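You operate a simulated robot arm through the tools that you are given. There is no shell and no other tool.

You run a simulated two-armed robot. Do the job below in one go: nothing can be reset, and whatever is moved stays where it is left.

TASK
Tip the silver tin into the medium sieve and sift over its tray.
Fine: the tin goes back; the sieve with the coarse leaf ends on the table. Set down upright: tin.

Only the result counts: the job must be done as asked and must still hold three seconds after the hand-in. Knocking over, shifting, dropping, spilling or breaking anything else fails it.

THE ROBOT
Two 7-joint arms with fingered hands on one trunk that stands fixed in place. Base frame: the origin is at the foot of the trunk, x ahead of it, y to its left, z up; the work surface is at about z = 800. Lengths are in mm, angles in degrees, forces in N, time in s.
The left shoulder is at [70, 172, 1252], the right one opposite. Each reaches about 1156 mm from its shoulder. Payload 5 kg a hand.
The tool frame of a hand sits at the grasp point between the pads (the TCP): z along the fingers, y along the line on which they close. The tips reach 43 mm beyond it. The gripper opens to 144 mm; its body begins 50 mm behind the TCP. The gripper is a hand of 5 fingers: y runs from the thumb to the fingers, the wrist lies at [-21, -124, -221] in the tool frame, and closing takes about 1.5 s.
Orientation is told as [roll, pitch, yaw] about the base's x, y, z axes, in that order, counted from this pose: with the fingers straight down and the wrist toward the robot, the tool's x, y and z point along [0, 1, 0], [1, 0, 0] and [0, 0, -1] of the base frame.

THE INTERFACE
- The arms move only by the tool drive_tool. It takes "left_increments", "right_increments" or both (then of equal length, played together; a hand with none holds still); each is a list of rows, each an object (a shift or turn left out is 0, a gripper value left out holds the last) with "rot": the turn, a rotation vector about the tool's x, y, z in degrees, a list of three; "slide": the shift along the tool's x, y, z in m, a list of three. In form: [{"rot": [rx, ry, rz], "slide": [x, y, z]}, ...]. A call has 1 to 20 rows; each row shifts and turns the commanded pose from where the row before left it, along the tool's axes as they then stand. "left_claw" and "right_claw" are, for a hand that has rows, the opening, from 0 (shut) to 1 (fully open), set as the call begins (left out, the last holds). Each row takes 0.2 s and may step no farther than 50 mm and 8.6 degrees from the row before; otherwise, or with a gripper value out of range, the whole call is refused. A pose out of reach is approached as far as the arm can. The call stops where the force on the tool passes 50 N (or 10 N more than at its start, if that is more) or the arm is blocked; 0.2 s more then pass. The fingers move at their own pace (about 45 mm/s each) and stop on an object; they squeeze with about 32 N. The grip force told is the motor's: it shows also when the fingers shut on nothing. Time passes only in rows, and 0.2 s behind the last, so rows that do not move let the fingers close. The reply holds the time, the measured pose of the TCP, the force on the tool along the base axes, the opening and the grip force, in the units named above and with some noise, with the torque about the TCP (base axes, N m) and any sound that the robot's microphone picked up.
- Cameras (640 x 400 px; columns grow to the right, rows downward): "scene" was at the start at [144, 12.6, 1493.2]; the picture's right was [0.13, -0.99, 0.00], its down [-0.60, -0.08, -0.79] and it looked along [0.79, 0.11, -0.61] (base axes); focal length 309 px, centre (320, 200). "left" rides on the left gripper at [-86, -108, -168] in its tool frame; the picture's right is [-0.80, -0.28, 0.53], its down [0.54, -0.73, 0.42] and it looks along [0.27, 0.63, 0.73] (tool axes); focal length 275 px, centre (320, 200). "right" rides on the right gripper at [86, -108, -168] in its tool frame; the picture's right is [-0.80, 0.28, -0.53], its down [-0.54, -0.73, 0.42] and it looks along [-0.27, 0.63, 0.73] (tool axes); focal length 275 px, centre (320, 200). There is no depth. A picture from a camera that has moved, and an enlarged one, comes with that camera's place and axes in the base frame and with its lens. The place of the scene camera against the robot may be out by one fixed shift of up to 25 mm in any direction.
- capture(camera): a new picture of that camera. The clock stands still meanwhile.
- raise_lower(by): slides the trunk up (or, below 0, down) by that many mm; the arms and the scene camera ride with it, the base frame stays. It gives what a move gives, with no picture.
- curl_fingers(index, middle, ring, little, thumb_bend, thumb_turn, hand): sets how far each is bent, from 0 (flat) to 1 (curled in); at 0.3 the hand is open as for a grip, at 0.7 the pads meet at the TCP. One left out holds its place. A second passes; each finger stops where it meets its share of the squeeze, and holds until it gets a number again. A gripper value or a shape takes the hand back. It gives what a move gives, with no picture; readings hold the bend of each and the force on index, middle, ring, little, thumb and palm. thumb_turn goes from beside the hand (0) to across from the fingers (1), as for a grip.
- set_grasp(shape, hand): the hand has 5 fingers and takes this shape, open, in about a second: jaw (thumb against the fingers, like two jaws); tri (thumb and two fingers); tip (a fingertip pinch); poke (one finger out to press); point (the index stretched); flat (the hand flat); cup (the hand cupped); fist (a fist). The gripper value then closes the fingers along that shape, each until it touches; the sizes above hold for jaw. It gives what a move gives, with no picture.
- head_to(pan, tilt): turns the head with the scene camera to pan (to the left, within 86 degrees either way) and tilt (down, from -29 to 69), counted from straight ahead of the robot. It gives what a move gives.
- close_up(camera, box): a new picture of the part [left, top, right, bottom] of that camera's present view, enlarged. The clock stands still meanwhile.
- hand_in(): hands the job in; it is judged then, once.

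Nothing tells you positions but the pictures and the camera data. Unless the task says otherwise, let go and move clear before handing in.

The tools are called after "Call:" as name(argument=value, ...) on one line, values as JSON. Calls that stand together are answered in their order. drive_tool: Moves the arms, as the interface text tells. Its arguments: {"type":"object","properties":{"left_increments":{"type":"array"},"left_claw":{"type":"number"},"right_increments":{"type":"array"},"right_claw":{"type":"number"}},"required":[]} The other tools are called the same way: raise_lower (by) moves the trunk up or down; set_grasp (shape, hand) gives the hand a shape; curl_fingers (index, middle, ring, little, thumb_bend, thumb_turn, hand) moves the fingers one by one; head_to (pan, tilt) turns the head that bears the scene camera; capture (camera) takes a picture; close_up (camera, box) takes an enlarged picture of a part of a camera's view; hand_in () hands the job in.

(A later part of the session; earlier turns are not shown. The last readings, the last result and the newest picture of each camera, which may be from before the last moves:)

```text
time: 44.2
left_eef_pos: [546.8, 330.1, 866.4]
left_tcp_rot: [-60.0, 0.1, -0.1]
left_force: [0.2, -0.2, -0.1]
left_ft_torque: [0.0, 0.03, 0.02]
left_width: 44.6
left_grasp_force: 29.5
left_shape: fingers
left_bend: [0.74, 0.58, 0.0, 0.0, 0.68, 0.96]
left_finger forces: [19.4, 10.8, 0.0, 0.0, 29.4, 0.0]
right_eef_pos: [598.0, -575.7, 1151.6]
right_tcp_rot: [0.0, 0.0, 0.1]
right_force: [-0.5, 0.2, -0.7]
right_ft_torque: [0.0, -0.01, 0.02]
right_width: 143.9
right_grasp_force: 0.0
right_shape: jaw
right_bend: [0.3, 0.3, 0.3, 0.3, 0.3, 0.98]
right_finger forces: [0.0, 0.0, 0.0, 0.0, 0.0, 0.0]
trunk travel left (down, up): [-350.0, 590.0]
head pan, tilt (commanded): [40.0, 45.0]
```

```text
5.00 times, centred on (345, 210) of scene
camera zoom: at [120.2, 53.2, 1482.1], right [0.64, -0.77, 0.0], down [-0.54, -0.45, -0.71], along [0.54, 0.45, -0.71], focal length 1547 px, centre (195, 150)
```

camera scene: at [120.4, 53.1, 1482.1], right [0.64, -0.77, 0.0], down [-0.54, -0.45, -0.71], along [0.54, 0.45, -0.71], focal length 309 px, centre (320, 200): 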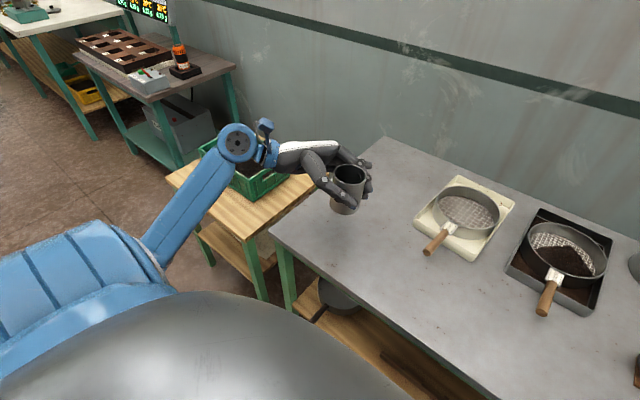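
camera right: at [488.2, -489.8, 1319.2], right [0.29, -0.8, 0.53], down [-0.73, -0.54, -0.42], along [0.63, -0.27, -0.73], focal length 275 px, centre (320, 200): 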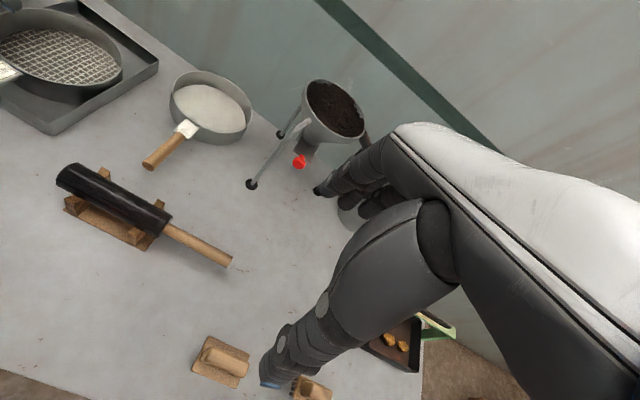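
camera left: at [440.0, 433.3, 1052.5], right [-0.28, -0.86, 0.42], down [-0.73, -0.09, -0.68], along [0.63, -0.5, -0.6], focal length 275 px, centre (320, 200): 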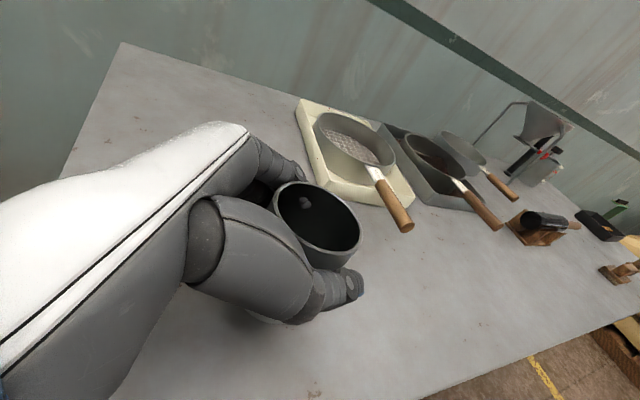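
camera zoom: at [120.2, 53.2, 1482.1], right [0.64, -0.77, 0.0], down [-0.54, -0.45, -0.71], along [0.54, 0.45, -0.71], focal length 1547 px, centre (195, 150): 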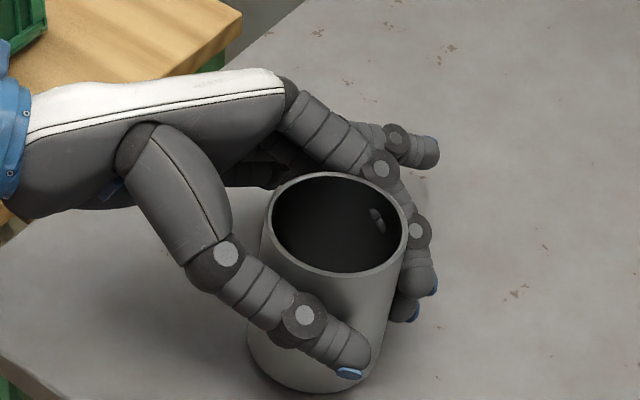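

Call:
drive_tool(left_increments=[{"slide": [0.0013, 0, 0.00075]}, {"slide": [0, 0, 0]}])

```text
time: 44.9
left_eef_pos: [547.6, 330.8, 866.2]
left_tcp_rot: [-60.0, 0.0, 0.0]
left_force: [0.1, 1.1, -1.0]
left_ft_torque: [-0.04, 0.0, 0.03]
left_width: 44.6
left_grasp_force: 29.9
left_shape: fingers
left_bend: [0.74, 0.58, 0.0, 0.0, 0.68, 0.96]
left_finger forces: [19.4, 10.8, 0.0, 0.0, 29.3, 0.0]
right_eef_pos: [595.8, -575.4, 1150.6]
right_tcp_rot: [-0.1, 0.0, 0.2]
right_force: [0.7, 0.2, -0.8]
right_ft_torque: [-0.02, 0.0, -0.01]
right_width: 143.8
right_grasp_force: 0.1
right_shape: jaw
right_bend: [0.3, 0.3, 0.3, 0.3, 0.3, 0.98]
right_finger forces: [0.0, 0.0, 0.0, 0.0, 0.1, 0.1]
trunk travel left (down, up): [-350.0, 590.0]
head pan, tilt (commanded): [40.0, 45.0]
```

Call:
drive_tool(left_increments=[{"slide": [0.0017, 0, 0.001]}, {"slide": [0, 0, 0]}])

```text
time: 45.5
left_eef_pos: [547.1, 329.1, 864.7]
left_tcp_rot: [-60.0, -0.1, -0.1]
left_force: [-0.4, -0.4, 3.1]
left_ft_torque: [-0.06, -0.05, 0.01]
left_width: 44.5
left_grasp_force: 30.2
left_shape: fingers
left_bend: [0.74, 0.58, 0.0, 0.0, 0.68, 0.96]
left_finger forces: [19.1, 11.3, 0.1, 0.0, 29.5, 0.0]
right_eef_pos: [596.7, -576.1, 1151.6]
right_tcp_rot: [0.0, 0.1, 0.1]
right_force: [0.1, -0.8, -0.1]
right_ft_torque: [-0.01, -0.02, 0.01]
right_width: 143.8
right_grasp_force: 0.0
right_shape: jaw
right_bend: [0.3, 0.3, 0.3, 0.3, 0.3, 0.98]
right_finger forces: [0.0, 0.0, 0.0, 0.1, 0.0, 0.0]
trunk travel left (down, up): [-350.0, 590.0]
head pan, tilt (commanded): [40.0, 45.0]
```

The tin touches the table (3 N). I open the fingers.

Call:
curl_fingers(hand="left", index=0.3, middle=0.3, thumb_bend=0.3)

Call:
capture(camera="left")

Call:
close_up(camera="scene", box=[270, 140, 410, 270])

```text
time: 46.5
left_eef_pos: [546.8, 330.0, 863.2]
left_tcp_rot: [-60.0, 0.0, 0.0]
left_force: [-0.1, 0.2, -0.5]
left_ft_torque: [0.01, -0.01, 0.03]
left_width: 149.2
left_grasp_force: 0.0
left_shape: fingers
left_bend: [0.3, 0.3, 0.0, 0.0, 0.3, 0.97]
left_finger forces: [0.1, 0.0, 0.0, 0.1, 0.0, 0.0]
right_eef_pos: [596.4, -576.5, 1152.6]
right_tcp_rot: [0.0, 0.0, 0.1]
right_force: [-0.6, -0.4, 0.2]
right_ft_torque: [0.01, -0.03, -0.02]
right_width: 143.5
right_grasp_force: 0.0
right_shape: jaw
right_bend: [0.3, 0.3, 0.3, 0.3, 0.3, 0.98]
right_finger forces: [0.0, 0.1, 0.0, 0.0, 0.0, 0.1]
trunk travel left (down, up): [-350.0, 590.0]
head pan, tilt (commanded): [40.0, 45.0]
```

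```text
taken
camera left: at [438.0, 431.9, 1022.7], right [-0.28, -0.86, 0.42], down [-0.73, -0.09, -0.68], along [0.63, -0.5, -0.6], focal length 275 px, centre (320, 200)
```

left: 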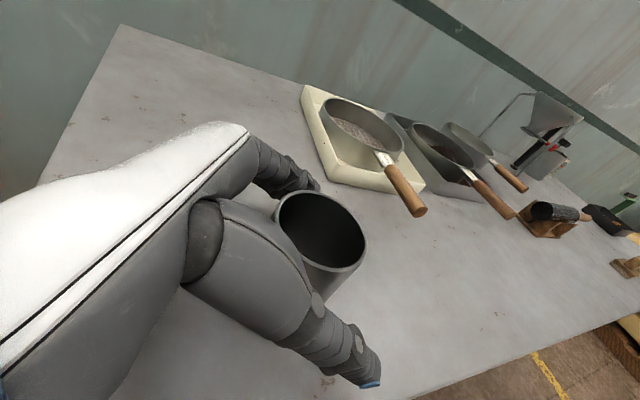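

```text
3.08 times, centred on (340, 205) of scene
camera zoom: at [120.2, 53.2, 1482.1], right [0.64, -0.77, 0.0], down [-0.54, -0.45, -0.71], along [0.54, 0.45, -0.71], focal length 952 px, centre (258, 185)
```

zoom: 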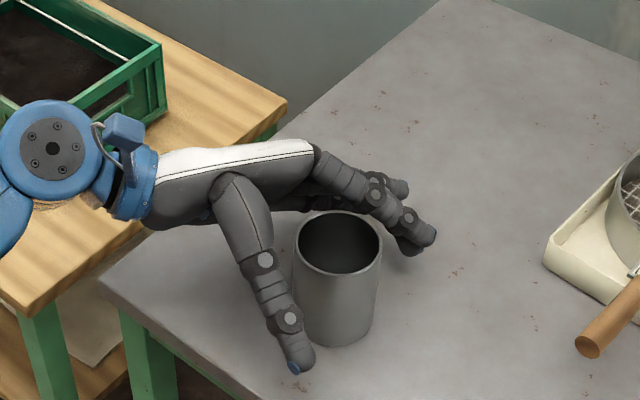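

The tin stands upright and empty back at its place. I withdraw the left hand the way it came and look around with the head toward the sieve.

Call:
drive_tool(left_increments=[{"slide": [0, 0, -0.02]}, {"slide": [0, 0, -0.025]}, {"slide": [0, 0, -0.03]}, {"slide": [0, 0, -0.04]}, {"slide": [0, 0, -0.04]}, {"slide": [-0.035, 0, -0.02]}, {"slide": [-0.035, 0, -0.02]}, {"slide": [0, 0, 0]}])

Call:
head_to(pan=0, tilt=42)

Call:
capture(camera="scene")

Call:
close_up(camera="scene", box=[310, 150, 450, 270])

Call:
close_up(camera="left", box=[300, 100, 600, 340])

```text
time: 48.2
left_eef_pos: [547.9, 463.1, 1025.5]
left_tcp_rot: [-60.0, 0.0, 0.0]
left_force: [1.4, 0.4, 0.7]
left_ft_torque: [-0.03, 0.01, 0.01]
left_width: 149.2
left_grasp_force: 0.0
left_shape: fingers
left_bend: [0.3, 0.3, 0.0, 0.0, 0.3, 0.98]
left_finger forces: [0.1, 0.0, 0.0, 0.1, 0.0, 0.0]
right_eef_pos: [596.3, -574.9, 1150.8]
right_tcp_rot: [0.0, 0.0, 0.1]
right_force: [-0.7, 0.2, 0.7]
right_ft_torque: [-0.03, 0.02, -0.02]
right_width: 143.8
right_grasp_force: 0.1
right_shape: jaw
right_bend: [0.3, 0.3, 0.3, 0.3, 0.3, 0.98]
right_finger forces: [0.1, 0.0, 0.0, 0.1, 0.1, 0.1]
trunk travel left (down, up): [-350.0, 590.0]
head pan, tilt (commanded): [40.0, 45.0]
```

```text
time: 49.3
left_eef_pos: [547.1, 464.5, 1025.2]
left_tcp_rot: [-60.0, 0.0, 0.0]
left_force: [0.0, -0.3, -0.2]
left_ft_torque: [-0.04, -0.02, 0.0]
left_width: 149.0
left_grasp_force: 0.0
left_shape: fingers
left_bend: [0.3, 0.3, 0.0, 0.0, 0.3, 0.98]
left_finger forces: [0.0, 0.0, 0.0, 0.0, 0.0, 0.1]
right_eef_pos: [596.2, -575.5, 1151.5]
right_tcp_rot: [-0.1, 0.0, 0.1]
right_force: [-0.1, 0.2, 0.0]
right_ft_torque: [0.01, 0.04, -0.04]
right_width: 143.8
right_grasp_force: 0.1
right_shape: jaw
right_bend: [0.3, 0.3, 0.3, 0.3, 0.3, 0.98]
right_finger forces: [0.0, 0.1, 0.0, 0.1, 0.0, 0.0]
trunk travel left (down, up): [-350.0, 590.0]
head pan, tilt (commanded): [0.0, 42.0]
```

```text
taken
camera scene: at [141.5, 1.2, 1486.5], right [0.0, -1.0, 0.0], down [-0.67, 0.0, -0.74], along [0.74, 0.0, -0.67], focal length 309 px, centre (320, 200)
```

scene: 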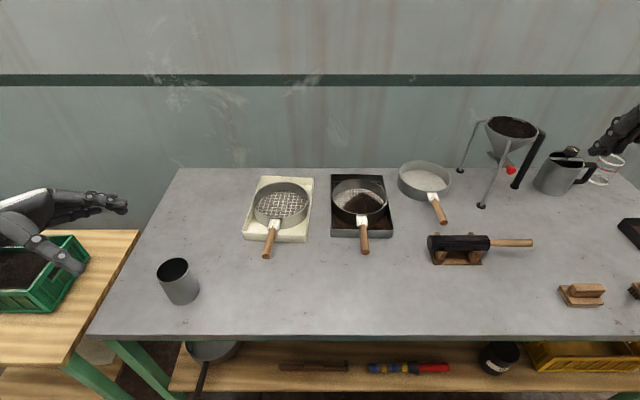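

```text
3.33 times, centred on (380, 210) of scene
camera zoom: at [141.5, 1.2, 1486.5], right [0.0, -1.0, 0.0], down [-0.67, 0.0, -0.74], along [0.74, 0.0, -0.67], focal length 1032 px, centre (120, 167)
```

zoom: 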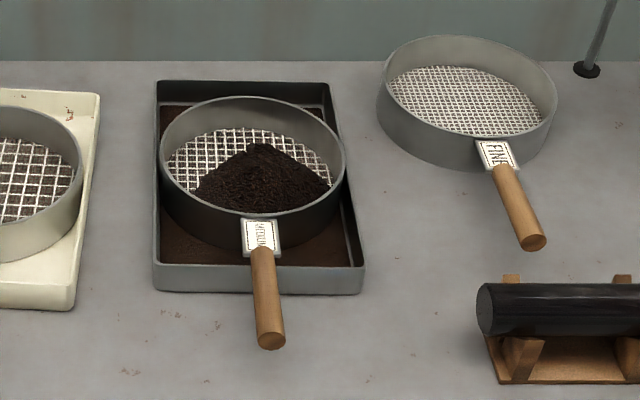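

```text
1.67 times, centred on (450, 220) of left
camera zoom: at [439.0, 566.3, 1184.0], right [-0.28, -0.86, 0.42], down [-0.73, -0.09, -0.68], along [0.63, -0.5, -0.6], focal length 459 px, centre (103, 167)
```

zoom: 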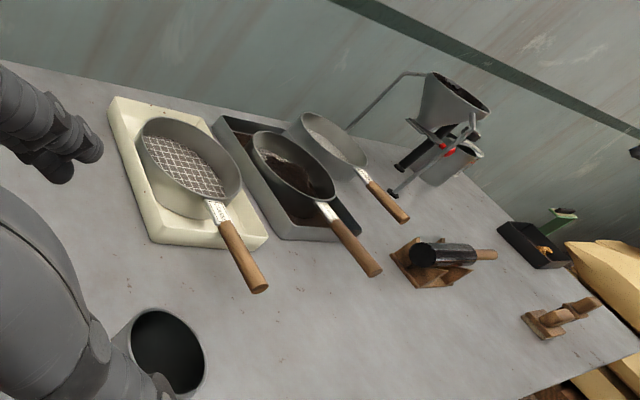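

The tin is back; the medium sieve holds a leaf pile and the tray has fines. Next I turn the right hand to straddle the sieve's handle (which points toward me along −x near y −116) and bring it above to measure.

Call:
drive_tool(right_increments=[{"rot": [0, 0, -8.2]}, {"rot": [0, 0, -8.2]}, {"rot": [0, 0, -8.2]}, {"rot": [0, 0, -8.2]}, {"rot": [0, 0, -8.2]}, {"rot": [0, 0, -8.2]}, {"rot": [0, 0, -8.2]}, {"rot": [0, 0, -8.2]}, {"rot": [0, 0, -8.2]}, {"rot": [0, 0, -8.2]}, {"rot": [0, 0, -8]}, {"rot": [0, 0, 0]}])

Call:
capture(camera="scene")

```text
time: 51.9
left_eef_pos: [548.3, 463.3, 1024.9]
left_tcp_rot: [-60.0, -0.1, 0.0]
left_force: [-0.2, 0.2, 0.4]
left_ft_torque: [-0.02, 0.0, 0.01]
left_width: 149.5
left_grasp_force: 0.0
left_shape: fingers
left_bend: [0.3, 0.3, 0.0, 0.0, 0.3, 0.98]
left_finger forces: [0.0, 0.0, 0.0, 0.0, 0.0, 0.0]
right_eef_pos: [596.4, -575.9, 1152.2]
right_tcp_rot: [-0.1, 0.0, 90.2]
right_force: [-0.8, -0.5, -0.7]
right_ft_torque: [0.02, -0.03, -0.01]
right_width: 143.7
right_grasp_force: 0.1
right_shape: jaw
right_bend: [0.3, 0.3, 0.3, 0.3, 0.3, 0.98]
right_finger forces: [0.0, 0.0, 0.1, 0.1, 0.1, 0.0]
trunk travel left (down, up): [-350.0, 590.0]
head pan, tilt (commanded): [0.0, 42.0]
```

```text
taken
camera scene: at [141.6, 0.9, 1486.4], right [0.0, -1.0, 0.0], down [-0.67, 0.0, -0.74], along [0.74, 0.0, -0.67], focal length 309 px, centre (320, 200)
```

scene: 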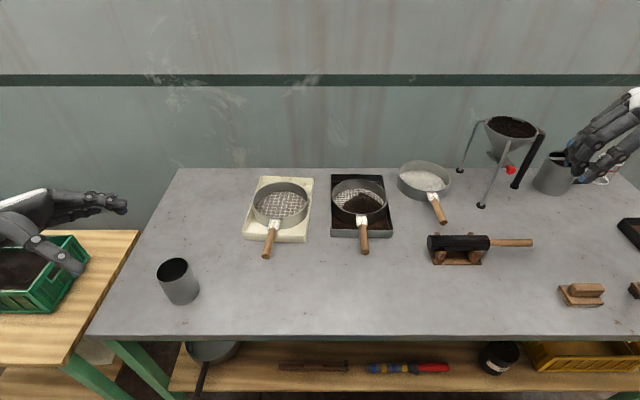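

Call:
drive_tool(right_increments=[{"slide": [-0.0053, 0.0372, 0.0102]}, {"slide": [-0.0053, 0.0372, 0.0102]}, {"slide": [-0.0053, 0.0372, 0.0102]}, {"slide": [-0.0053, 0.0372, 0.0102]}, {"slide": [-0.0053, 0.0372, 0.0102]}, {"slide": [-0.0053, 0.0372, 0.0102]}, {"slide": [-0.0053, 0.0372, 0.0102]}, {"slide": [-0.0053, 0.0372, 0.0102]}, {"slide": [-0.0053, 0.0372, 0.0102]}, {"slide": [-0.0053, 0.0372, 0.0102]}, {"slide": [-0.0053, 0.0372, 0.0102]}, {"slide": [-0.0053, 0.0372, 0.0102]}, {"slide": [0, 0, 0]}])

Call:
capture(camera="right")

Call:
capture(camera="scene")

```text
time: 54.7
left_eef_pos: [548.2, 462.8, 1025.5]
left_tcp_rot: [-59.9, 0.0, -0.1]
left_force: [0.2, -0.1, 0.4]
left_ft_torque: [-0.01, 0.0, 0.01]
left_width: 149.5
left_grasp_force: 0.2
left_shape: fingers
left_bend: [0.3, 0.3, 0.0, 0.0, 0.3, 0.98]
left_finger forces: [0.0, 0.0, 0.0, 0.0, 0.0, 0.1]
right_eef_pos: [660.5, -127.8, 1034.3]
right_tcp_rot: [0.0, 0.0, 90.1]
right_force: [-0.7, -1.0, -0.6]
right_ft_torque: [0.04, 0.01, -0.01]
right_width: 143.9
right_grasp_force: 0.0
right_shape: jaw
right_bend: [0.3, 0.3, 0.3, 0.3, 0.3, 0.98]
right_finger forces: [0.0, 0.1, 0.0, 0.1, 0.0, 0.0]
trunk travel left (down, up): [-350.0, 590.0]
head pan, tilt (commanded): [0.0, 42.0]
```

```text
taken
camera right: at [574.8, -237.2, 1200.7], right [0.8, 0.28, 0.53], down [0.54, -0.72, -0.42], along [0.27, 0.63, -0.73], focal length 275 px, centre (320, 200)
```

right: 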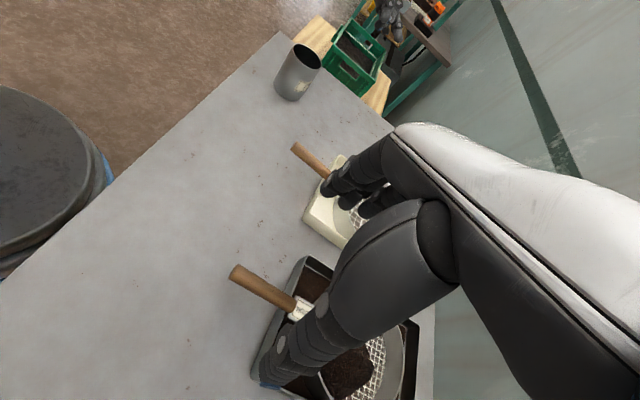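

```text
taken
camera scene: at [141.2, 0.0, 1486.5], right [0.0, -1.0, 0.0], down [-0.67, 0.0, -0.74], along [0.74, 0.0, -0.67], focal length 309 px, centre (320, 200)
```

scene: 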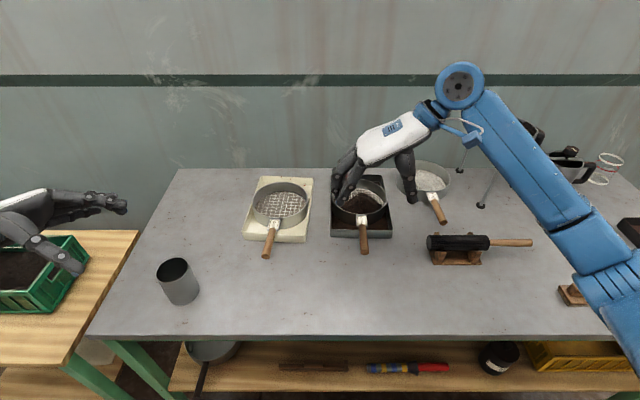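

Call:
close_up(camera="right", box=[210, 240, 390, 400])

```text
2.50 times, centred on (300, 320) of right
camera zoom: at [574.8, -237.2, 1200.7], right [0.8, 0.28, 0.53], down [0.54, -0.72, -0.42], along [0.27, 0.63, -0.73], focal length 688 px, centre (370, -100)
```

zoom: 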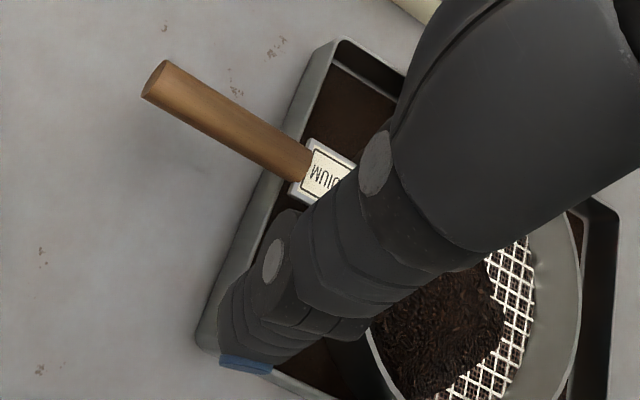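

Handle: wood from about (723, −118.6) to (631, −113.5), centre height ≈ 848; tray's front edge ≈ x 720. I align the right hand over it at TCP ≈ (652, −115) and look again.

Call:
drive_tool(right_increments=[{"rot": [0, 0, 3]}, {"slide": [0.0028, 0.0043, 0.0347]}, {"slide": [0.0028, 0.0043, 0.0347]}, {"slide": [0.0028, 0.0043, 0.0347]}, {"slide": [0, 0, 0]}, {"slide": [0, 0, 0]}])

Call:
capture(camera="right")

Call:
close_up(camera="scene", box=[280, 120, 480, 270])

```text
time: 56.1
left_eef_pos: [547.4, 464.1, 1024.6]
left_tcp_rot: [-60.0, 0.0, 0.0]
left_force: [0.1, 1.0, -0.2]
left_ft_torque: [-0.02, -0.03, 0.0]
left_width: 149.1
left_grasp_force: 0.0
left_shape: fingers
left_bend: [0.3, 0.3, 0.0, 0.0, 0.3, 0.98]
left_finger forces: [0.1, 0.0, 0.1, 0.0, 0.1, 0.0]
right_eef_pos: [650.5, -116.3, 927.6]
right_tcp_rot: [0.0, 0.1, 87.1]
right_force: [0.1, 0.4, -0.3]
right_ft_torque: [-0.01, 0.01, 0.03]
right_width: 143.9
right_grasp_force: 0.0
right_shape: jaw
right_bend: [0.3, 0.3, 0.3, 0.3, 0.3, 0.98]
right_finger forces: [0.1, 0.0, 0.0, 0.1, 0.0, 0.0]
trunk travel left (down, up): [-350.0, 590.0]
head pan, tilt (commanded): [0.0, 42.0]
```

```text
taken
camera right: at [559.0, -220.4, 1094.7], right [0.81, 0.24, 0.53], down [0.5, -0.75, -0.42], along [0.3, 0.61, -0.73], focal length 275 px, centre (320, 200)
```

right: 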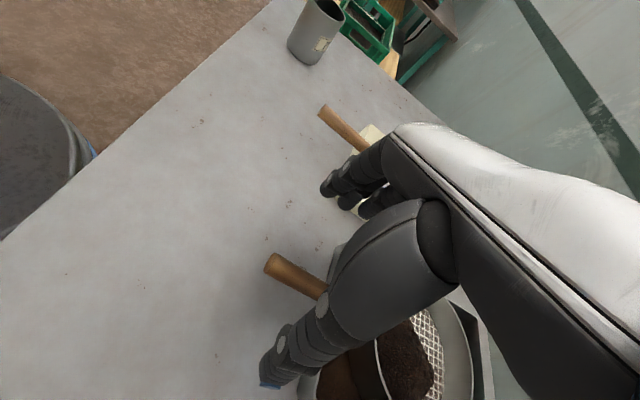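

```text
2.67 times, centred on (380, 195) of scene
camera zoom: at [141.6, 1.1, 1486.4], right [0.0, -1.0, 0.0], down [-0.67, 0.0, -0.74], along [0.74, 0.0, -0.67], focal length 825 px, centre (160, 213)
```

zoom: 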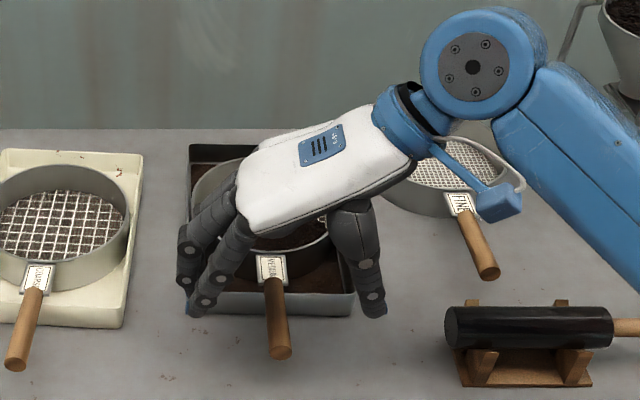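

Call:
drive_tool(right_increments=[{"slide": [0, 0, 0.025]}, {"slide": [0, 0, 0.025]}, {"slide": [-0.001, 0, 0.018]}, {"slide": [0, 0, 0]}, {"slide": [0, 0, 0]}])

Call:
capture(camera="right")

Call:
close_up(camera="scene", box=[290, 150, 450, 270])

```text
time: 57.3
left_eef_pos: [547.9, 464.2, 1025.0]
left_tcp_rot: [-60.0, 0.0, 0.0]
left_force: [-0.1, 1.2, 0.8]
left_ft_torque: [0.01, -0.01, -0.02]
left_width: 149.1
left_grasp_force: 0.0
left_shape: fingers
left_bend: [0.3, 0.3, 0.0, 0.0, 0.3, 0.98]
left_finger forces: [0.0, 0.0, 0.0, 0.0, 0.0, 0.0]
right_eef_pos: [652.3, -115.9, 858.3]
right_tcp_rot: [-0.1, 0.0, 87.2]
right_force: [0.4, 0.2, -0.3]
right_ft_torque: [0.01, -0.02, 0.0]
right_width: 143.9
right_grasp_force: 0.0
right_shape: jaw
right_bend: [0.3, 0.3, 0.3, 0.3, 0.3, 0.98]
right_finger forces: [0.0, 0.0, 0.0, 0.0, 0.1, 0.0]
trunk travel left (down, up): [-350.0, 590.0]
head pan, tilt (commanded): [0.0, 42.0]
```

```text
taken
camera right: at [561.0, -220.5, 1025.0], right [0.81, 0.24, 0.53], down [0.5, -0.75, -0.42], along [0.3, 0.61, -0.73], focal length 275 px, centre (320, 200)
```

right: 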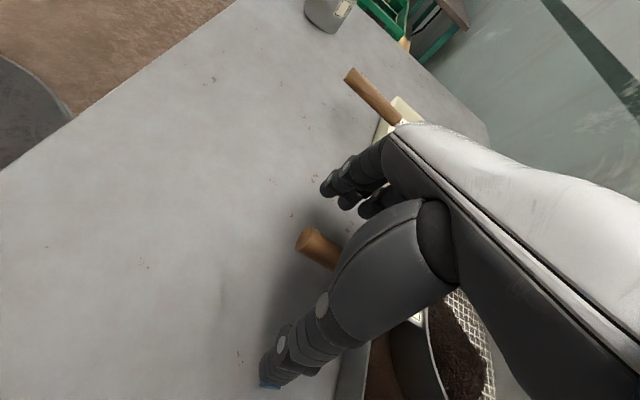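

```text
3.33 times, centred on (370, 210) of scene
camera zoom: at [141.7, 1.1, 1486.4], right [0.0, -1.0, 0.0], down [-0.67, 0.0, -0.74], along [0.74, 0.0, -0.67], focal length 1032 px, centre (153, 167)
```

zoom: 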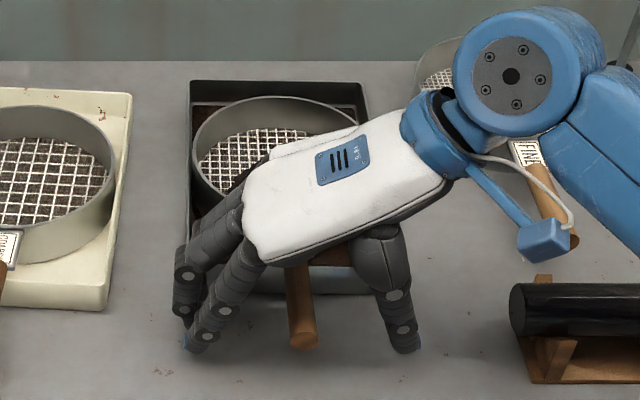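

The handle lies between thumb and fingers with no contact. Closing the right hand on it.

Call:
drive_tool(right_increments=[{"slide": [0, 0, 0]}, {"slide": [0, 0, 0]}, {"slide": [0, 0, 0]}, {"slide": [0, 0, 0]}, {"slide": [0, 0, 0]}, {"slide": [0, 0, 0]}, {"slide": [0, 0, 0]}, {"slide": [0, 0, 0]}, {"slide": [0, 0, 0]}, {"slide": [0, 0, 0]}], right_claw=0)

Call:
capture(camera="right")

Call:
close_up(camera="scene", box=[290, 150, 450, 270])

```text
time: 59.5
left_eef_pos: [548.5, 463.2, 1025.1]
left_tcp_rot: [-60.0, 0.0, 0.0]
left_force: [0.2, 0.0, -0.2]
left_ft_torque: [-0.03, 0.04, 0.0]
left_width: 149.2
left_grasp_force: 0.0
left_shape: fingers
left_bend: [0.3, 0.3, 0.0, 0.0, 0.3, 0.98]
left_finger forces: [0.0, 0.0, 0.0, 0.1, 0.0, 0.1]
right_eef_pos: [652.8, -115.9, 857.8]
right_tcp_rot: [0.0, 0.0, 87.2]
right_force: [0.4, 1.3, -0.5]
right_ft_torque: [0.1, -0.07, 0.27]
right_width: 1.1
right_grasp_force: 31.9
right_shape: jaw
right_bend: [0.7, 0.7, 0.7, 0.63, 0.73, 1.0]
right_finger forces: [7.8, 0.0, 2.6, 3.0, 27.8, 0.0]
trunk travel left (down, up): [-350.0, 590.0]
head pan, tilt (commanded): [0.0, 42.0]
```

```text
taken
camera right: at [561.0, -220.4, 1025.0], right [0.81, 0.24, 0.53], down [0.5, -0.75, -0.42], along [0.3, 0.61, -0.73], focal length 275 px, centre (320, 200)
```

right: 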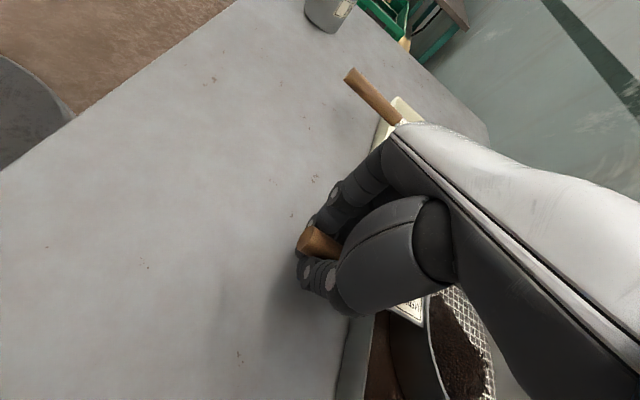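

```text
3.33 times, centred on (370, 210) of scene
camera zoom: at [141.7, 1.3, 1486.4], right [0.0, -1.0, 0.0], down [-0.67, 0.0, -0.74], along [0.74, 0.0, -0.67], focal length 1032 px, centre (153, 167)
```

zoom: 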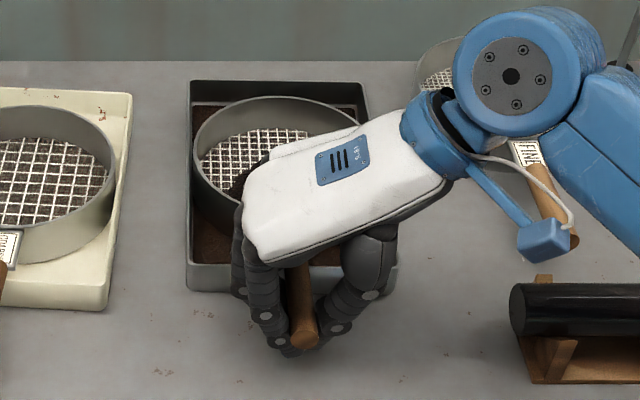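

Call:
close_up(camera="right", box=[260, 180, 400, 340])

Call:
close_up(camera="scene", box=[340, 200, 410, 270])

Call:
capture(camera="left")

```text
2.50 times, centred on (330, 260) of right
camera zoom: at [561.0, -220.4, 1025.0], right [0.81, 0.24, 0.53], down [0.5, -0.75, -0.42], along [0.3, 0.61, -0.73], focal length 688 px, centre (295, 50)
```

zoom: 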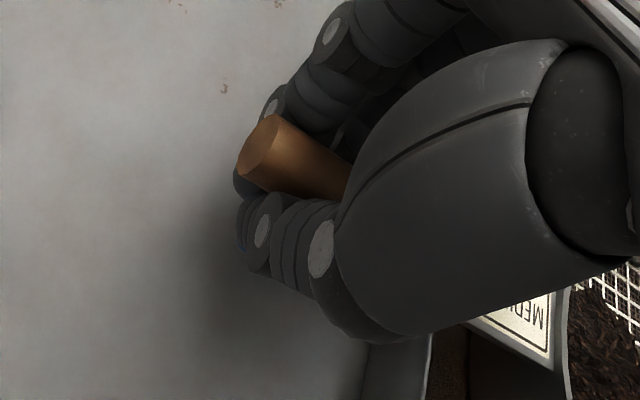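

```text
5.71 times, centred on (375, 235) of scene
camera zoom: at [141.7, 1.3, 1486.4], right [0.0, -1.0, 0.0], down [-0.67, 0.0, -0.74], along [0.74, 0.0, -0.67], focal length 1768 px, centre (6, 0)
```

zoom: 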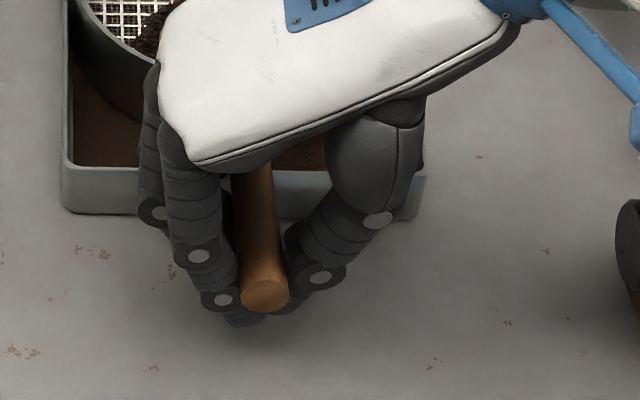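

```text
taken
camera left: at [439.1, 566.4, 1183.9], right [-0.28, -0.86, 0.42], down [-0.73, -0.09, -0.68], along [0.63, -0.5, -0.6], focal length 275 px, centre (320, 200)
```

left: 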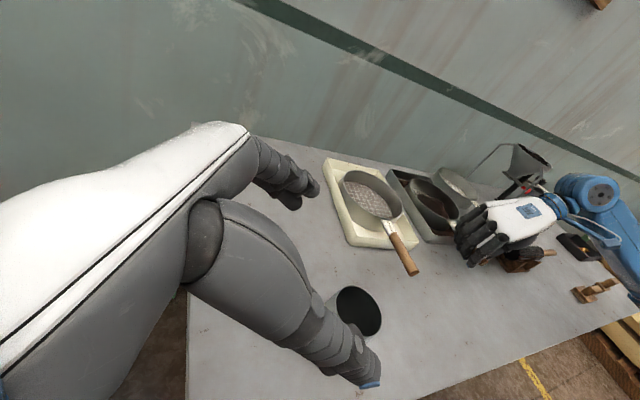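

The fingertips closed underneath the handle instead of pinching it, so the pads need to be higher. I reopen, raise the hand about 12 mm, and close again.

Call:
drive_tool(right_increments=[{"slide": [0, 0, 0]}, {"slide": [0, 0, 0]}, {"slide": [0, 0, 0]}, {"slide": [0, 0, 0]}, {"slide": [0, 0, 0]}, {"slide": [0, 0, 0]}, {"slide": [0, 0, 0]}, {"slide": [0, 0, -0.006]}, {"slide": [0, 0, -0.006]}, {"slide": [0, 0, 0]}], right_claw=1)

Call:
drive_tool(right_increments=[{"slide": [0, 0, 0]}, {"slide": [0, 0, 0]}, {"slide": [0, 0, 0]}, {"slide": [0, 0, 0]}, {"slide": [0, 0, 0]}, {"slide": [0, 0, 0]}, {"slide": [0, 0, 0]}, {"slide": [0, 0, 0]}, {"slide": [0, 0, 0]}, {"slide": [0, 0, 0]}], right_claw=0)

Call:
close_up(camera="right", box=[260, 180, 400, 340])

Call:
close_up(camera="scene", box=[340, 200, 410, 270])

```text
time: 61.7
left_eef_pos: [548.1, 463.9, 1025.6]
left_tcp_rot: [-59.9, -0.1, 0.0]
left_force: [0.5, 0.3, -1.4]
left_ft_torque: [0.02, -0.03, -0.01]
left_width: 149.0
left_grasp_force: 0.1
left_shape: fingers
left_bend: [0.3, 0.3, 0.0, 0.0, 0.3, 0.98]
left_finger forces: [0.1, 0.0, 0.1, 0.0, 0.1, 0.1]
right_eef_pos: [651.9, -115.9, 870.0]
right_tcp_rot: [0.0, -0.1, 87.1]
right_force: [-0.2, 0.6, 0.6]
right_ft_torque: [0.0, 0.03, 0.0]
right_width: 143.7
right_grasp_force: 0.2
right_shape: jaw
right_bend: [0.3, 0.3, 0.3, 0.3, 0.3, 0.98]
right_finger forces: [0.1, 0.0, 0.1, 0.1, 0.0, 0.0]
trunk travel left (down, up): [-350.0, 590.0]
head pan, tilt (commanded): [0.0, 42.0]
```

```text
time: 63.9
left_eef_pos: [548.9, 464.5, 1025.2]
left_tcp_rot: [-60.0, 0.0, 0.0]
left_force: [0.3, 0.2, 0.5]
left_ft_torque: [0.0, 0.02, 0.01]
left_width: 149.2
left_grasp_force: 0.0
left_shape: fingers
left_bend: [0.3, 0.3, 0.0, 0.0, 0.3, 0.98]
left_finger forces: [0.0, 0.1, 0.1, 0.0, 0.1, 0.1]
right_eef_pos: [653.0, -116.0, 869.7]
right_tcp_rot: [0.0, -0.1, 87.1]
right_force: [0.6, 0.8, 0.1]
right_ft_torque: [0.08, -0.22, 0.24]
right_width: 11.7
right_grasp_force: 32.5
right_shape: jaw
right_bend: [0.71, 0.66, 0.63, 0.7, 0.74, 1.0]
right_finger forces: [13.7, 5.6, 3.1, 4.2, 26.7, 0.0]
trunk travel left (down, up): [-350.0, 590.0]
head pan, tilt (commanded): [0.0, 42.0]
```

```text
2.50 times, centred on (330, 260) of right
camera zoom: at [561.0, -220.2, 1036.6], right [0.81, 0.24, 0.53], down [0.5, -0.75, -0.42], along [0.3, 0.61, -0.73], focal length 688 px, centre (295, 50)
```

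zoom: 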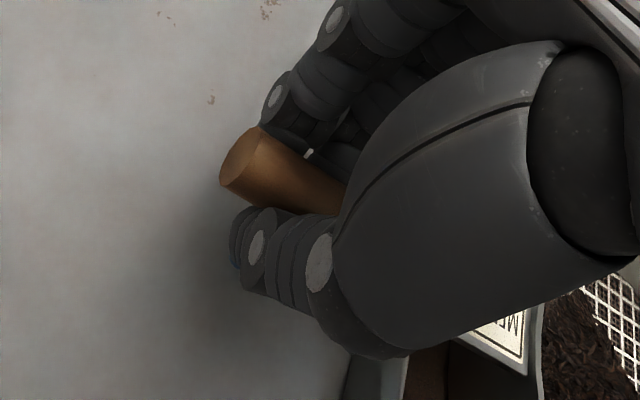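

```text
5.71 times, centred on (375, 235) of scene
camera zoom: at [141.7, 1.3, 1486.4], right [0.0, -1.0, 0.0], down [-0.67, 0.0, -0.74], along [0.74, 0.0, -0.67], focal length 1768 px, centre (6, 0)
```

zoom: 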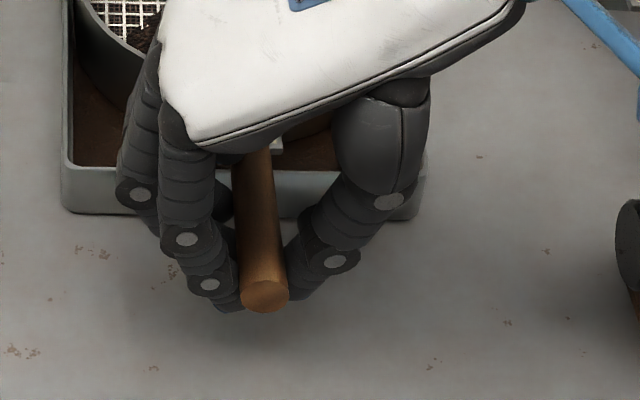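

Better (force balance 27 vs 27 N), but still low on the handle. One more adjustment upward by 8 mm for a centred pinch.

Call:
drive_tool(right_increments=[{"slide": [0, 0, 0]}, {"slide": [0, 0, 0]}, {"slide": [0, 0, 0]}, {"slide": [0, 0, 0]}, {"slide": [0, 0, -0.004]}, {"slide": [0, 0, -0.004]}, {"slide": [0, 0, 0]}], right_claw=0.5)

Call:
drive_tool(right_increments=[{"slide": [0, 0, 0]}, {"slide": [0, 0, 0]}, {"slide": [0, 0, 0]}, {"slide": [0, 0, 0]}, {"slide": [0, 0, 0]}, {"slide": [0, 0, 0]}, {"slide": [0, 0, 0]}, {"slide": [0, 0, 0]}], right_claw=0)

Call:
close_up(camera="right", box=[260, 180, 400, 340])

Call:
close_up(camera="scene", box=[340, 200, 410, 270])

```text
time: 65.5
left_eef_pos: [548.1, 464.4, 1025.0]
left_tcp_rot: [-60.0, 0.0, 0.0]
left_force: [1.0, -0.5, -0.2]
left_ft_torque: [-0.03, 0.03, 0.0]
left_width: 149.3
left_grasp_force: 0.1
left_shape: fingers
left_bend: [0.3, 0.3, 0.0, 0.0, 0.3, 0.98]
left_finger forces: [0.0, 0.0, 0.0, 0.0, 0.0, 0.0]
right_eef_pos: [652.5, -116.4, 878.8]
right_tcp_rot: [0.1, 0.0, 87.1]
right_force: [-0.6, 1.0, -0.1]
right_ft_torque: [0.02, 0.04, -0.01]
right_width: 71.5
right_grasp_force: 0.0
right_shape: jaw
right_bend: [0.74, 0.45, 0.42, 0.4, 0.7, 1.0]
right_finger forces: [0.1, 0.1, 0.0, 0.0, 0.1, 0.0]
trunk travel left (down, up): [-350.0, 590.0]
head pan, tilt (commanded): [0.0, 42.0]
```

```text
time: 67.3
left_eef_pos: [548.0, 464.1, 1025.7]
left_tcp_rot: [-60.0, -0.1, 0.0]
left_force: [0.4, -0.2, -0.6]
left_ft_torque: [-0.02, -0.03, 0.03]
left_width: 149.1
left_grasp_force: 0.1
left_shape: fingers
left_bend: [0.3, 0.3, 0.0, 0.0, 0.3, 0.98]
left_finger forces: [0.0, 0.0, 0.1, 0.0, 0.1, 0.0]
right_eef_pos: [653.1, -116.1, 878.3]
right_tcp_rot: [0.0, 0.0, 87.1]
right_force: [0.5, 0.3, 0.6]
right_ft_torque: [0.07, -0.02, 0.19]
right_width: 15.5
right_grasp_force: 32.3
right_shape: jaw
right_bend: [0.72, 0.63, 0.63, 0.68, 0.74, 1.0]
right_finger forces: [15.0, 8.2, 4.7, 0.0, 27.7, 0.1]
trunk travel left (down, up): [-350.0, 590.0]
head pan, tilt (commanded): [0.0, 42.0]
```

```text
2.50 times, centred on (330, 260) of right
camera zoom: at [561.1, -220.4, 1044.9], right [0.81, 0.24, 0.53], down [0.5, -0.75, -0.42], along [0.3, 0.61, -0.73], focal length 688 px, centre (295, 50)
```

zoom: 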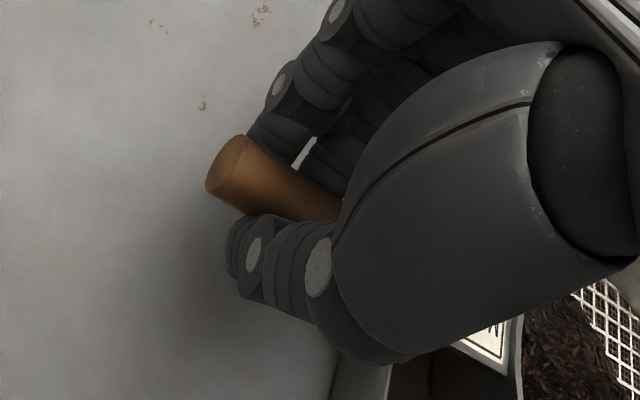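

```text
5.71 times, centred on (375, 235) of scene
camera zoom: at [141.7, 1.2, 1486.4], right [0.0, -1.0, 0.0], down [-0.67, 0.0, -0.74], along [0.74, 0.0, -0.67], focal length 1768 px, centre (6, 0)
```

zoom: 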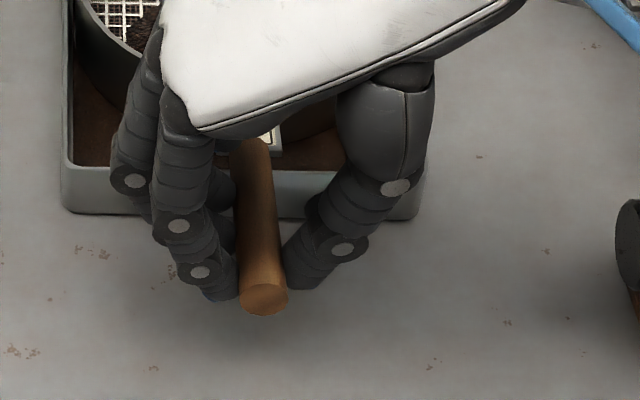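

Pinching high loses the little finger. A slight forward pitch (front fingers lower) should let ring and little hook under the handle while index and thumb pinch it, which resists the sieve's droop. Reopening and applying that.

Call:
drive_tool(right_increments=[{"slide": [0, 0, 0]}, {"slide": [0, 0, 0]}, {"slide": [0, 0, 0]}, {"slide": [0, 0, 0]}, {"slide": [0, 0, 0]}, {"slide": [0, 0, 0]}, {"slide": [0, 0, 0]}, {"rot": [0, 6, 0]}, {"rot": [0, 6, 0]}, {"slide": [0, 0, 0.008]}, {"slide": [0, 0, 0]}, {"slide": [0, 0, 0]}], right_claw=0.8)

Call:
close_up(camera="scene", box=[320, 180, 420, 270])

Call:
capture(camera="right")

```text
time: 69.9
left_eef_pos: [547.9, 464.7, 1025.7]
left_tcp_rot: [-60.0, 0.0, 0.0]
left_force: [0.5, 0.3, -0.2]
left_ft_torque: [0.04, -0.01, 0.03]
left_width: 149.4
left_grasp_force: 0.0
left_shape: fingers
left_bend: [0.3, 0.3, 0.0, 0.0, 0.3, 0.98]
left_finger forces: [0.0, 0.1, 0.1, 0.0, 0.0, 0.0]
right_eef_pos: [651.4, -115.2, 871.1]
right_tcp_rot: [11.9, 0.0, 87.1]
right_force: [-0.5, 0.4, 0.1]
right_ft_torque: [0.01, -0.01, 0.0]
right_width: 115.0
right_grasp_force: 0.0
right_shape: jaw
right_bend: [0.26, 0.34, 0.32, 0.33, 0.52, 0.99]
right_finger forces: [0.1, 0.0, 0.1, 0.0, 0.0, 0.0]
trunk travel left (down, up): [-350.0, 590.0]
head pan, tilt (commanded): [0.0, 42.0]
```

```text
4.44 times, centred on (370, 225) of scene
camera zoom: at [141.5, 1.1, 1486.5], right [0.0, -1.0, 0.0], down [-0.67, 0.0, -0.74], along [0.74, 0.0, -0.67], focal length 1375 px, centre (98, 89)
```

zoom: 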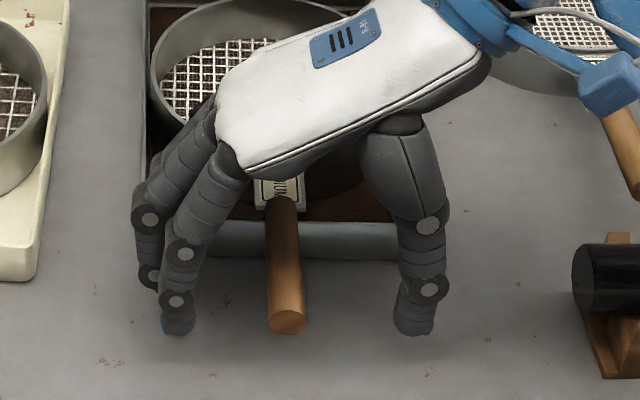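

```text
taken
camera right: at [596.4, -221.5, 1051.3], right [0.9, 0.24, 0.36], down [0.4, -0.75, -0.53], along [0.14, 0.62, -0.77], focal length 275 px, centre (320, 200)
```

right: 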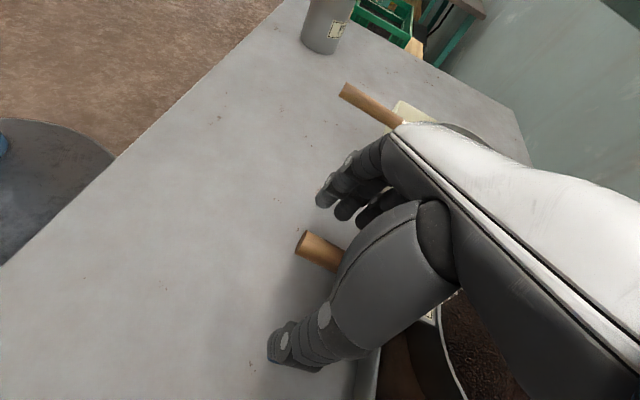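

Call:
drive_tool(right_increments=[{"slide": [0, 0, 0]}, {"slide": [0, 0, 0]}, {"slide": [0, 0, 0]}, {"slide": [0, 0, 0]}, {"slide": [0, 0, 0]}, {"slide": [0, 0, 0]}, {"slide": [0, 0, 0]}, {"slide": [0, 0, 0]}, {"slide": [0, 0, 0]}, {"slide": [0, 0, 0]}], right_claw=0)

Call:
close_up(camera="right", box=[260, 180, 400, 340])

Call:
close_up(camera="scene", box=[320, 180, 420, 270])

```text
time: 72.1
left_eef_pos: [548.1, 463.6, 1025.8]
left_tcp_rot: [-60.0, -0.1, 0.0]
left_force: [0.0, 0.3, -0.8]
left_ft_torque: [-0.01, -0.02, -0.01]
left_width: 149.1
left_grasp_force: 0.1
left_shape: fingers
left_bend: [0.3, 0.3, 0.0, 0.0, 0.3, 0.98]
left_finger forces: [0.0, 0.0, 0.0, 0.1, 0.1, 0.0]
right_eef_pos: [651.7, -115.2, 871.7]
right_tcp_rot: [12.0, 0.0, 87.1]
right_force: [0.2, 1.5, 1.1]
right_ft_torque: [0.08, -0.07, 0.26]
right_width: 10.9
right_grasp_force: 31.6
right_shape: jaw
right_bend: [0.72, 0.69, 0.68, 0.63, 0.74, 1.0]
right_finger forces: [13.1, 5.2, 2.7, 2.8, 26.0, 0.0]
trunk travel left (down, up): [-350.0, 590.0]
head pan, tilt (commanded): [0.0, 42.0]
```

```text
2.50 times, centred on (330, 260) of right
camera zoom: at [596.5, -221.4, 1051.2], right [0.9, 0.24, 0.36], down [0.41, -0.75, -0.53], along [0.14, 0.62, -0.77], focal length 688 px, centre (295, 50)
```

zoom: 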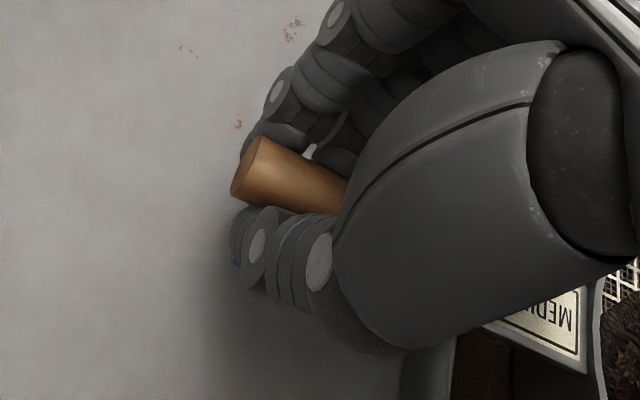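

```text
4.44 times, centred on (370, 225) of scene
camera zoom: at [141.7, 1.3, 1486.4], right [0.0, -1.0, 0.0], down [-0.67, 0.0, -0.74], along [0.74, 0.0, -0.67], focal length 1375 px, centre (98, 89)
```

zoom: 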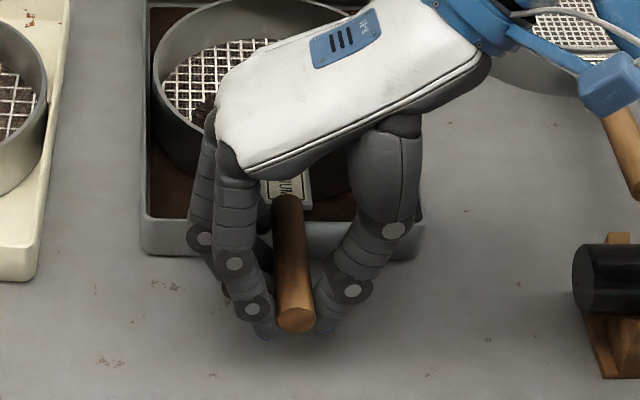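

Now a gentle test lift of a few millimetres.

Call:
drive_tool(right_increments=[{"slide": [0.0004, 0, -0.002]}, {"slide": [0.0004, 0, -0.002]}, {"slide": [0.0004, 0, -0.002]}, {"slide": [0, 0, 0]}, {"slide": [0, 0, 0]}])

Call:
close_up(camera="scene", box=[300, 150, 420, 270])

Call:
close_up(camera="left", box=[320, 130, 560, 310])

```text
time: 73.3
left_eef_pos: [548.6, 463.8, 1025.0]
left_tcp_rot: [-60.0, 0.0, 0.1]
left_force: [-0.3, -0.4, 0.5]
left_ft_torque: [-0.03, 0.03, -0.02]
left_width: 149.3
left_grasp_force: 0.1
left_shape: fingers
left_bend: [0.3, 0.3, 0.0, 0.0, 0.3, 0.98]
left_finger forces: [0.1, 0.0, 0.1, 0.0, 0.0, 0.1]
right_eef_pos: [651.5, -115.1, 876.6]
right_tcp_rot: [12.1, 0.0, 87.2]
right_force: [1.0, 0.6, -2.0]
right_ft_torque: [0.11, 0.06, 0.25]
right_width: 11.3
right_grasp_force: 32.2
right_shape: jaw
right_bend: [0.72, 0.69, 0.68, 0.63, 0.74, 1.0]
right_finger forces: [13.1, 5.3, 3.6, 2.7, 25.4, 0.1]
trunk travel left (down, up): [-350.0, 590.0]
head pan, tilt (commanded): [0.0, 42.0]
```

```text
3.33 times, centred on (360, 210) of scene
camera zoom: at [141.9, 1.3, 1486.4], right [0.0, -1.0, 0.0], down [-0.67, 0.0, -0.74], along [0.74, 0.0, -0.67], focal length 1032 px, centre (187, 167)
```

zoom: 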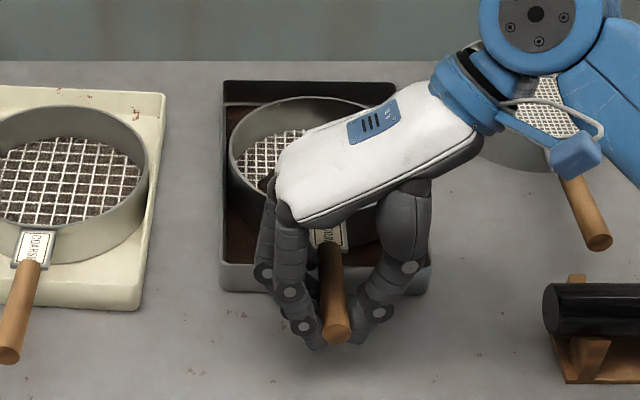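

```text
2.22 times, centred on (440, 220) of left
camera zoom: at [439.3, 566.4, 1183.8], right [-0.28, -0.86, 0.42], down [-0.73, -0.09, -0.68], along [0.63, -0.5, -0.6], focal length 612 px, centre (53, 156)
```

zoom: 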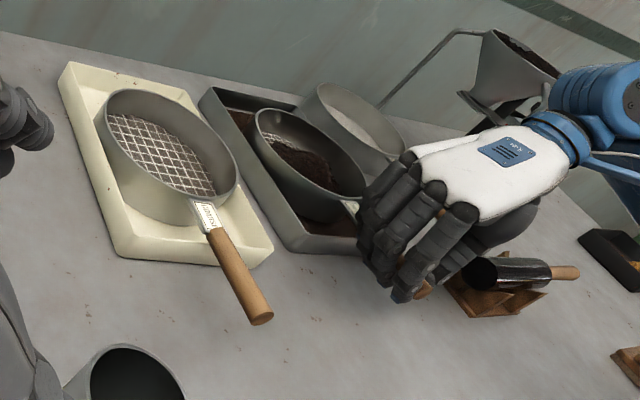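

Call:
drive_tool(right_increments=[{"slide": [0.0006, 0, -0.003]}, {"slide": [0.0006, 0, -0.003]}, {"slide": [0.0006, 0, -0.003]}, {"slide": [0, 0, 0]}, {"slide": [0, 0, 0]}])

Call:
close_up(camera="scene", box=[300, 150, 420, 270])

Call:
close_up(camera="left", box=[320, 130, 560, 310])

```text
time: 74.5
left_eef_pos: [548.5, 464.8, 1024.2]
left_tcp_rot: [-60.0, 0.0, 0.0]
left_force: [-0.6, 0.5, 0.6]
left_ft_torque: [-0.01, 0.0, -0.02]
left_width: 149.2
left_grasp_force: 0.1
left_shape: fingers
left_bend: [0.3, 0.3, 0.0, 0.0, 0.3, 0.98]
left_finger forces: [0.0, 0.1, 0.0, 0.0, 0.0, 0.1]
right_eef_pos: [651.4, -115.8, 885.3]
right_tcp_rot: [11.9, -0.1, 87.1]
right_force: [1.0, 1.2, -2.3]
right_ft_torque: [0.08, 0.26, 0.28]
right_width: 11.6
right_grasp_force: 32.1
right_shape: jaw
right_bend: [0.72, 0.69, 0.68, 0.63, 0.75, 1.0]
right_finger forces: [12.8, 5.2, 4.5, 2.2, 24.4, 0.1]
trunk travel left (down, up): [-350.0, 590.0]
head pan, tilt (commanded): [0.0, 42.0]
```

```text
3.33 times, centred on (360, 210) of scene
camera zoom: at [141.9, 1.3, 1486.4], right [0.0, -1.0, 0.0], down [-0.67, 0.0, -0.74], along [0.74, 0.0, -0.67], focal length 1032 px, centre (187, 167)
```

zoom: 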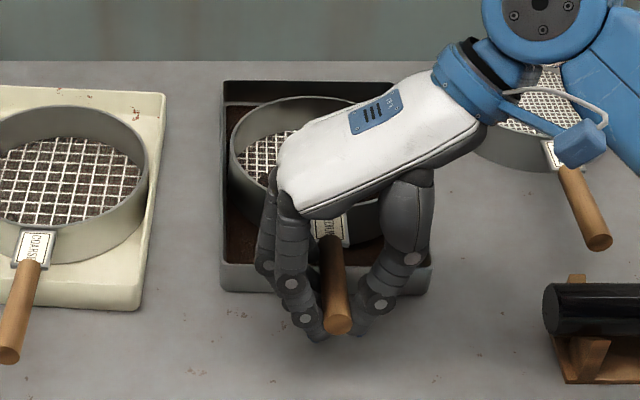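

```text
2.22 times, centred on (440, 220) of left
camera zoom: at [439.3, 566.4, 1183.8], right [-0.28, -0.86, 0.42], down [-0.73, -0.09, -0.68], along [0.63, -0.5, -0.6], focal length 612 px, centre (53, 156)
```

zoom: 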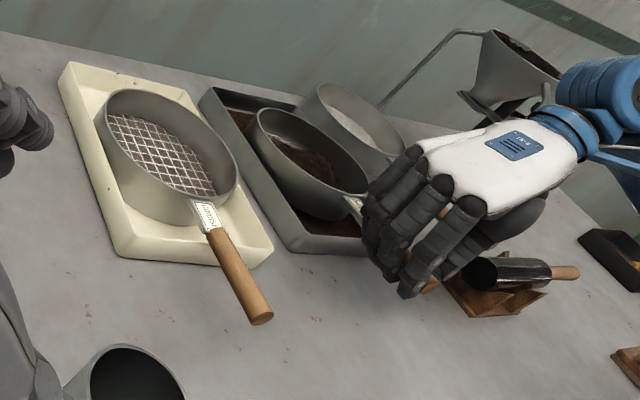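

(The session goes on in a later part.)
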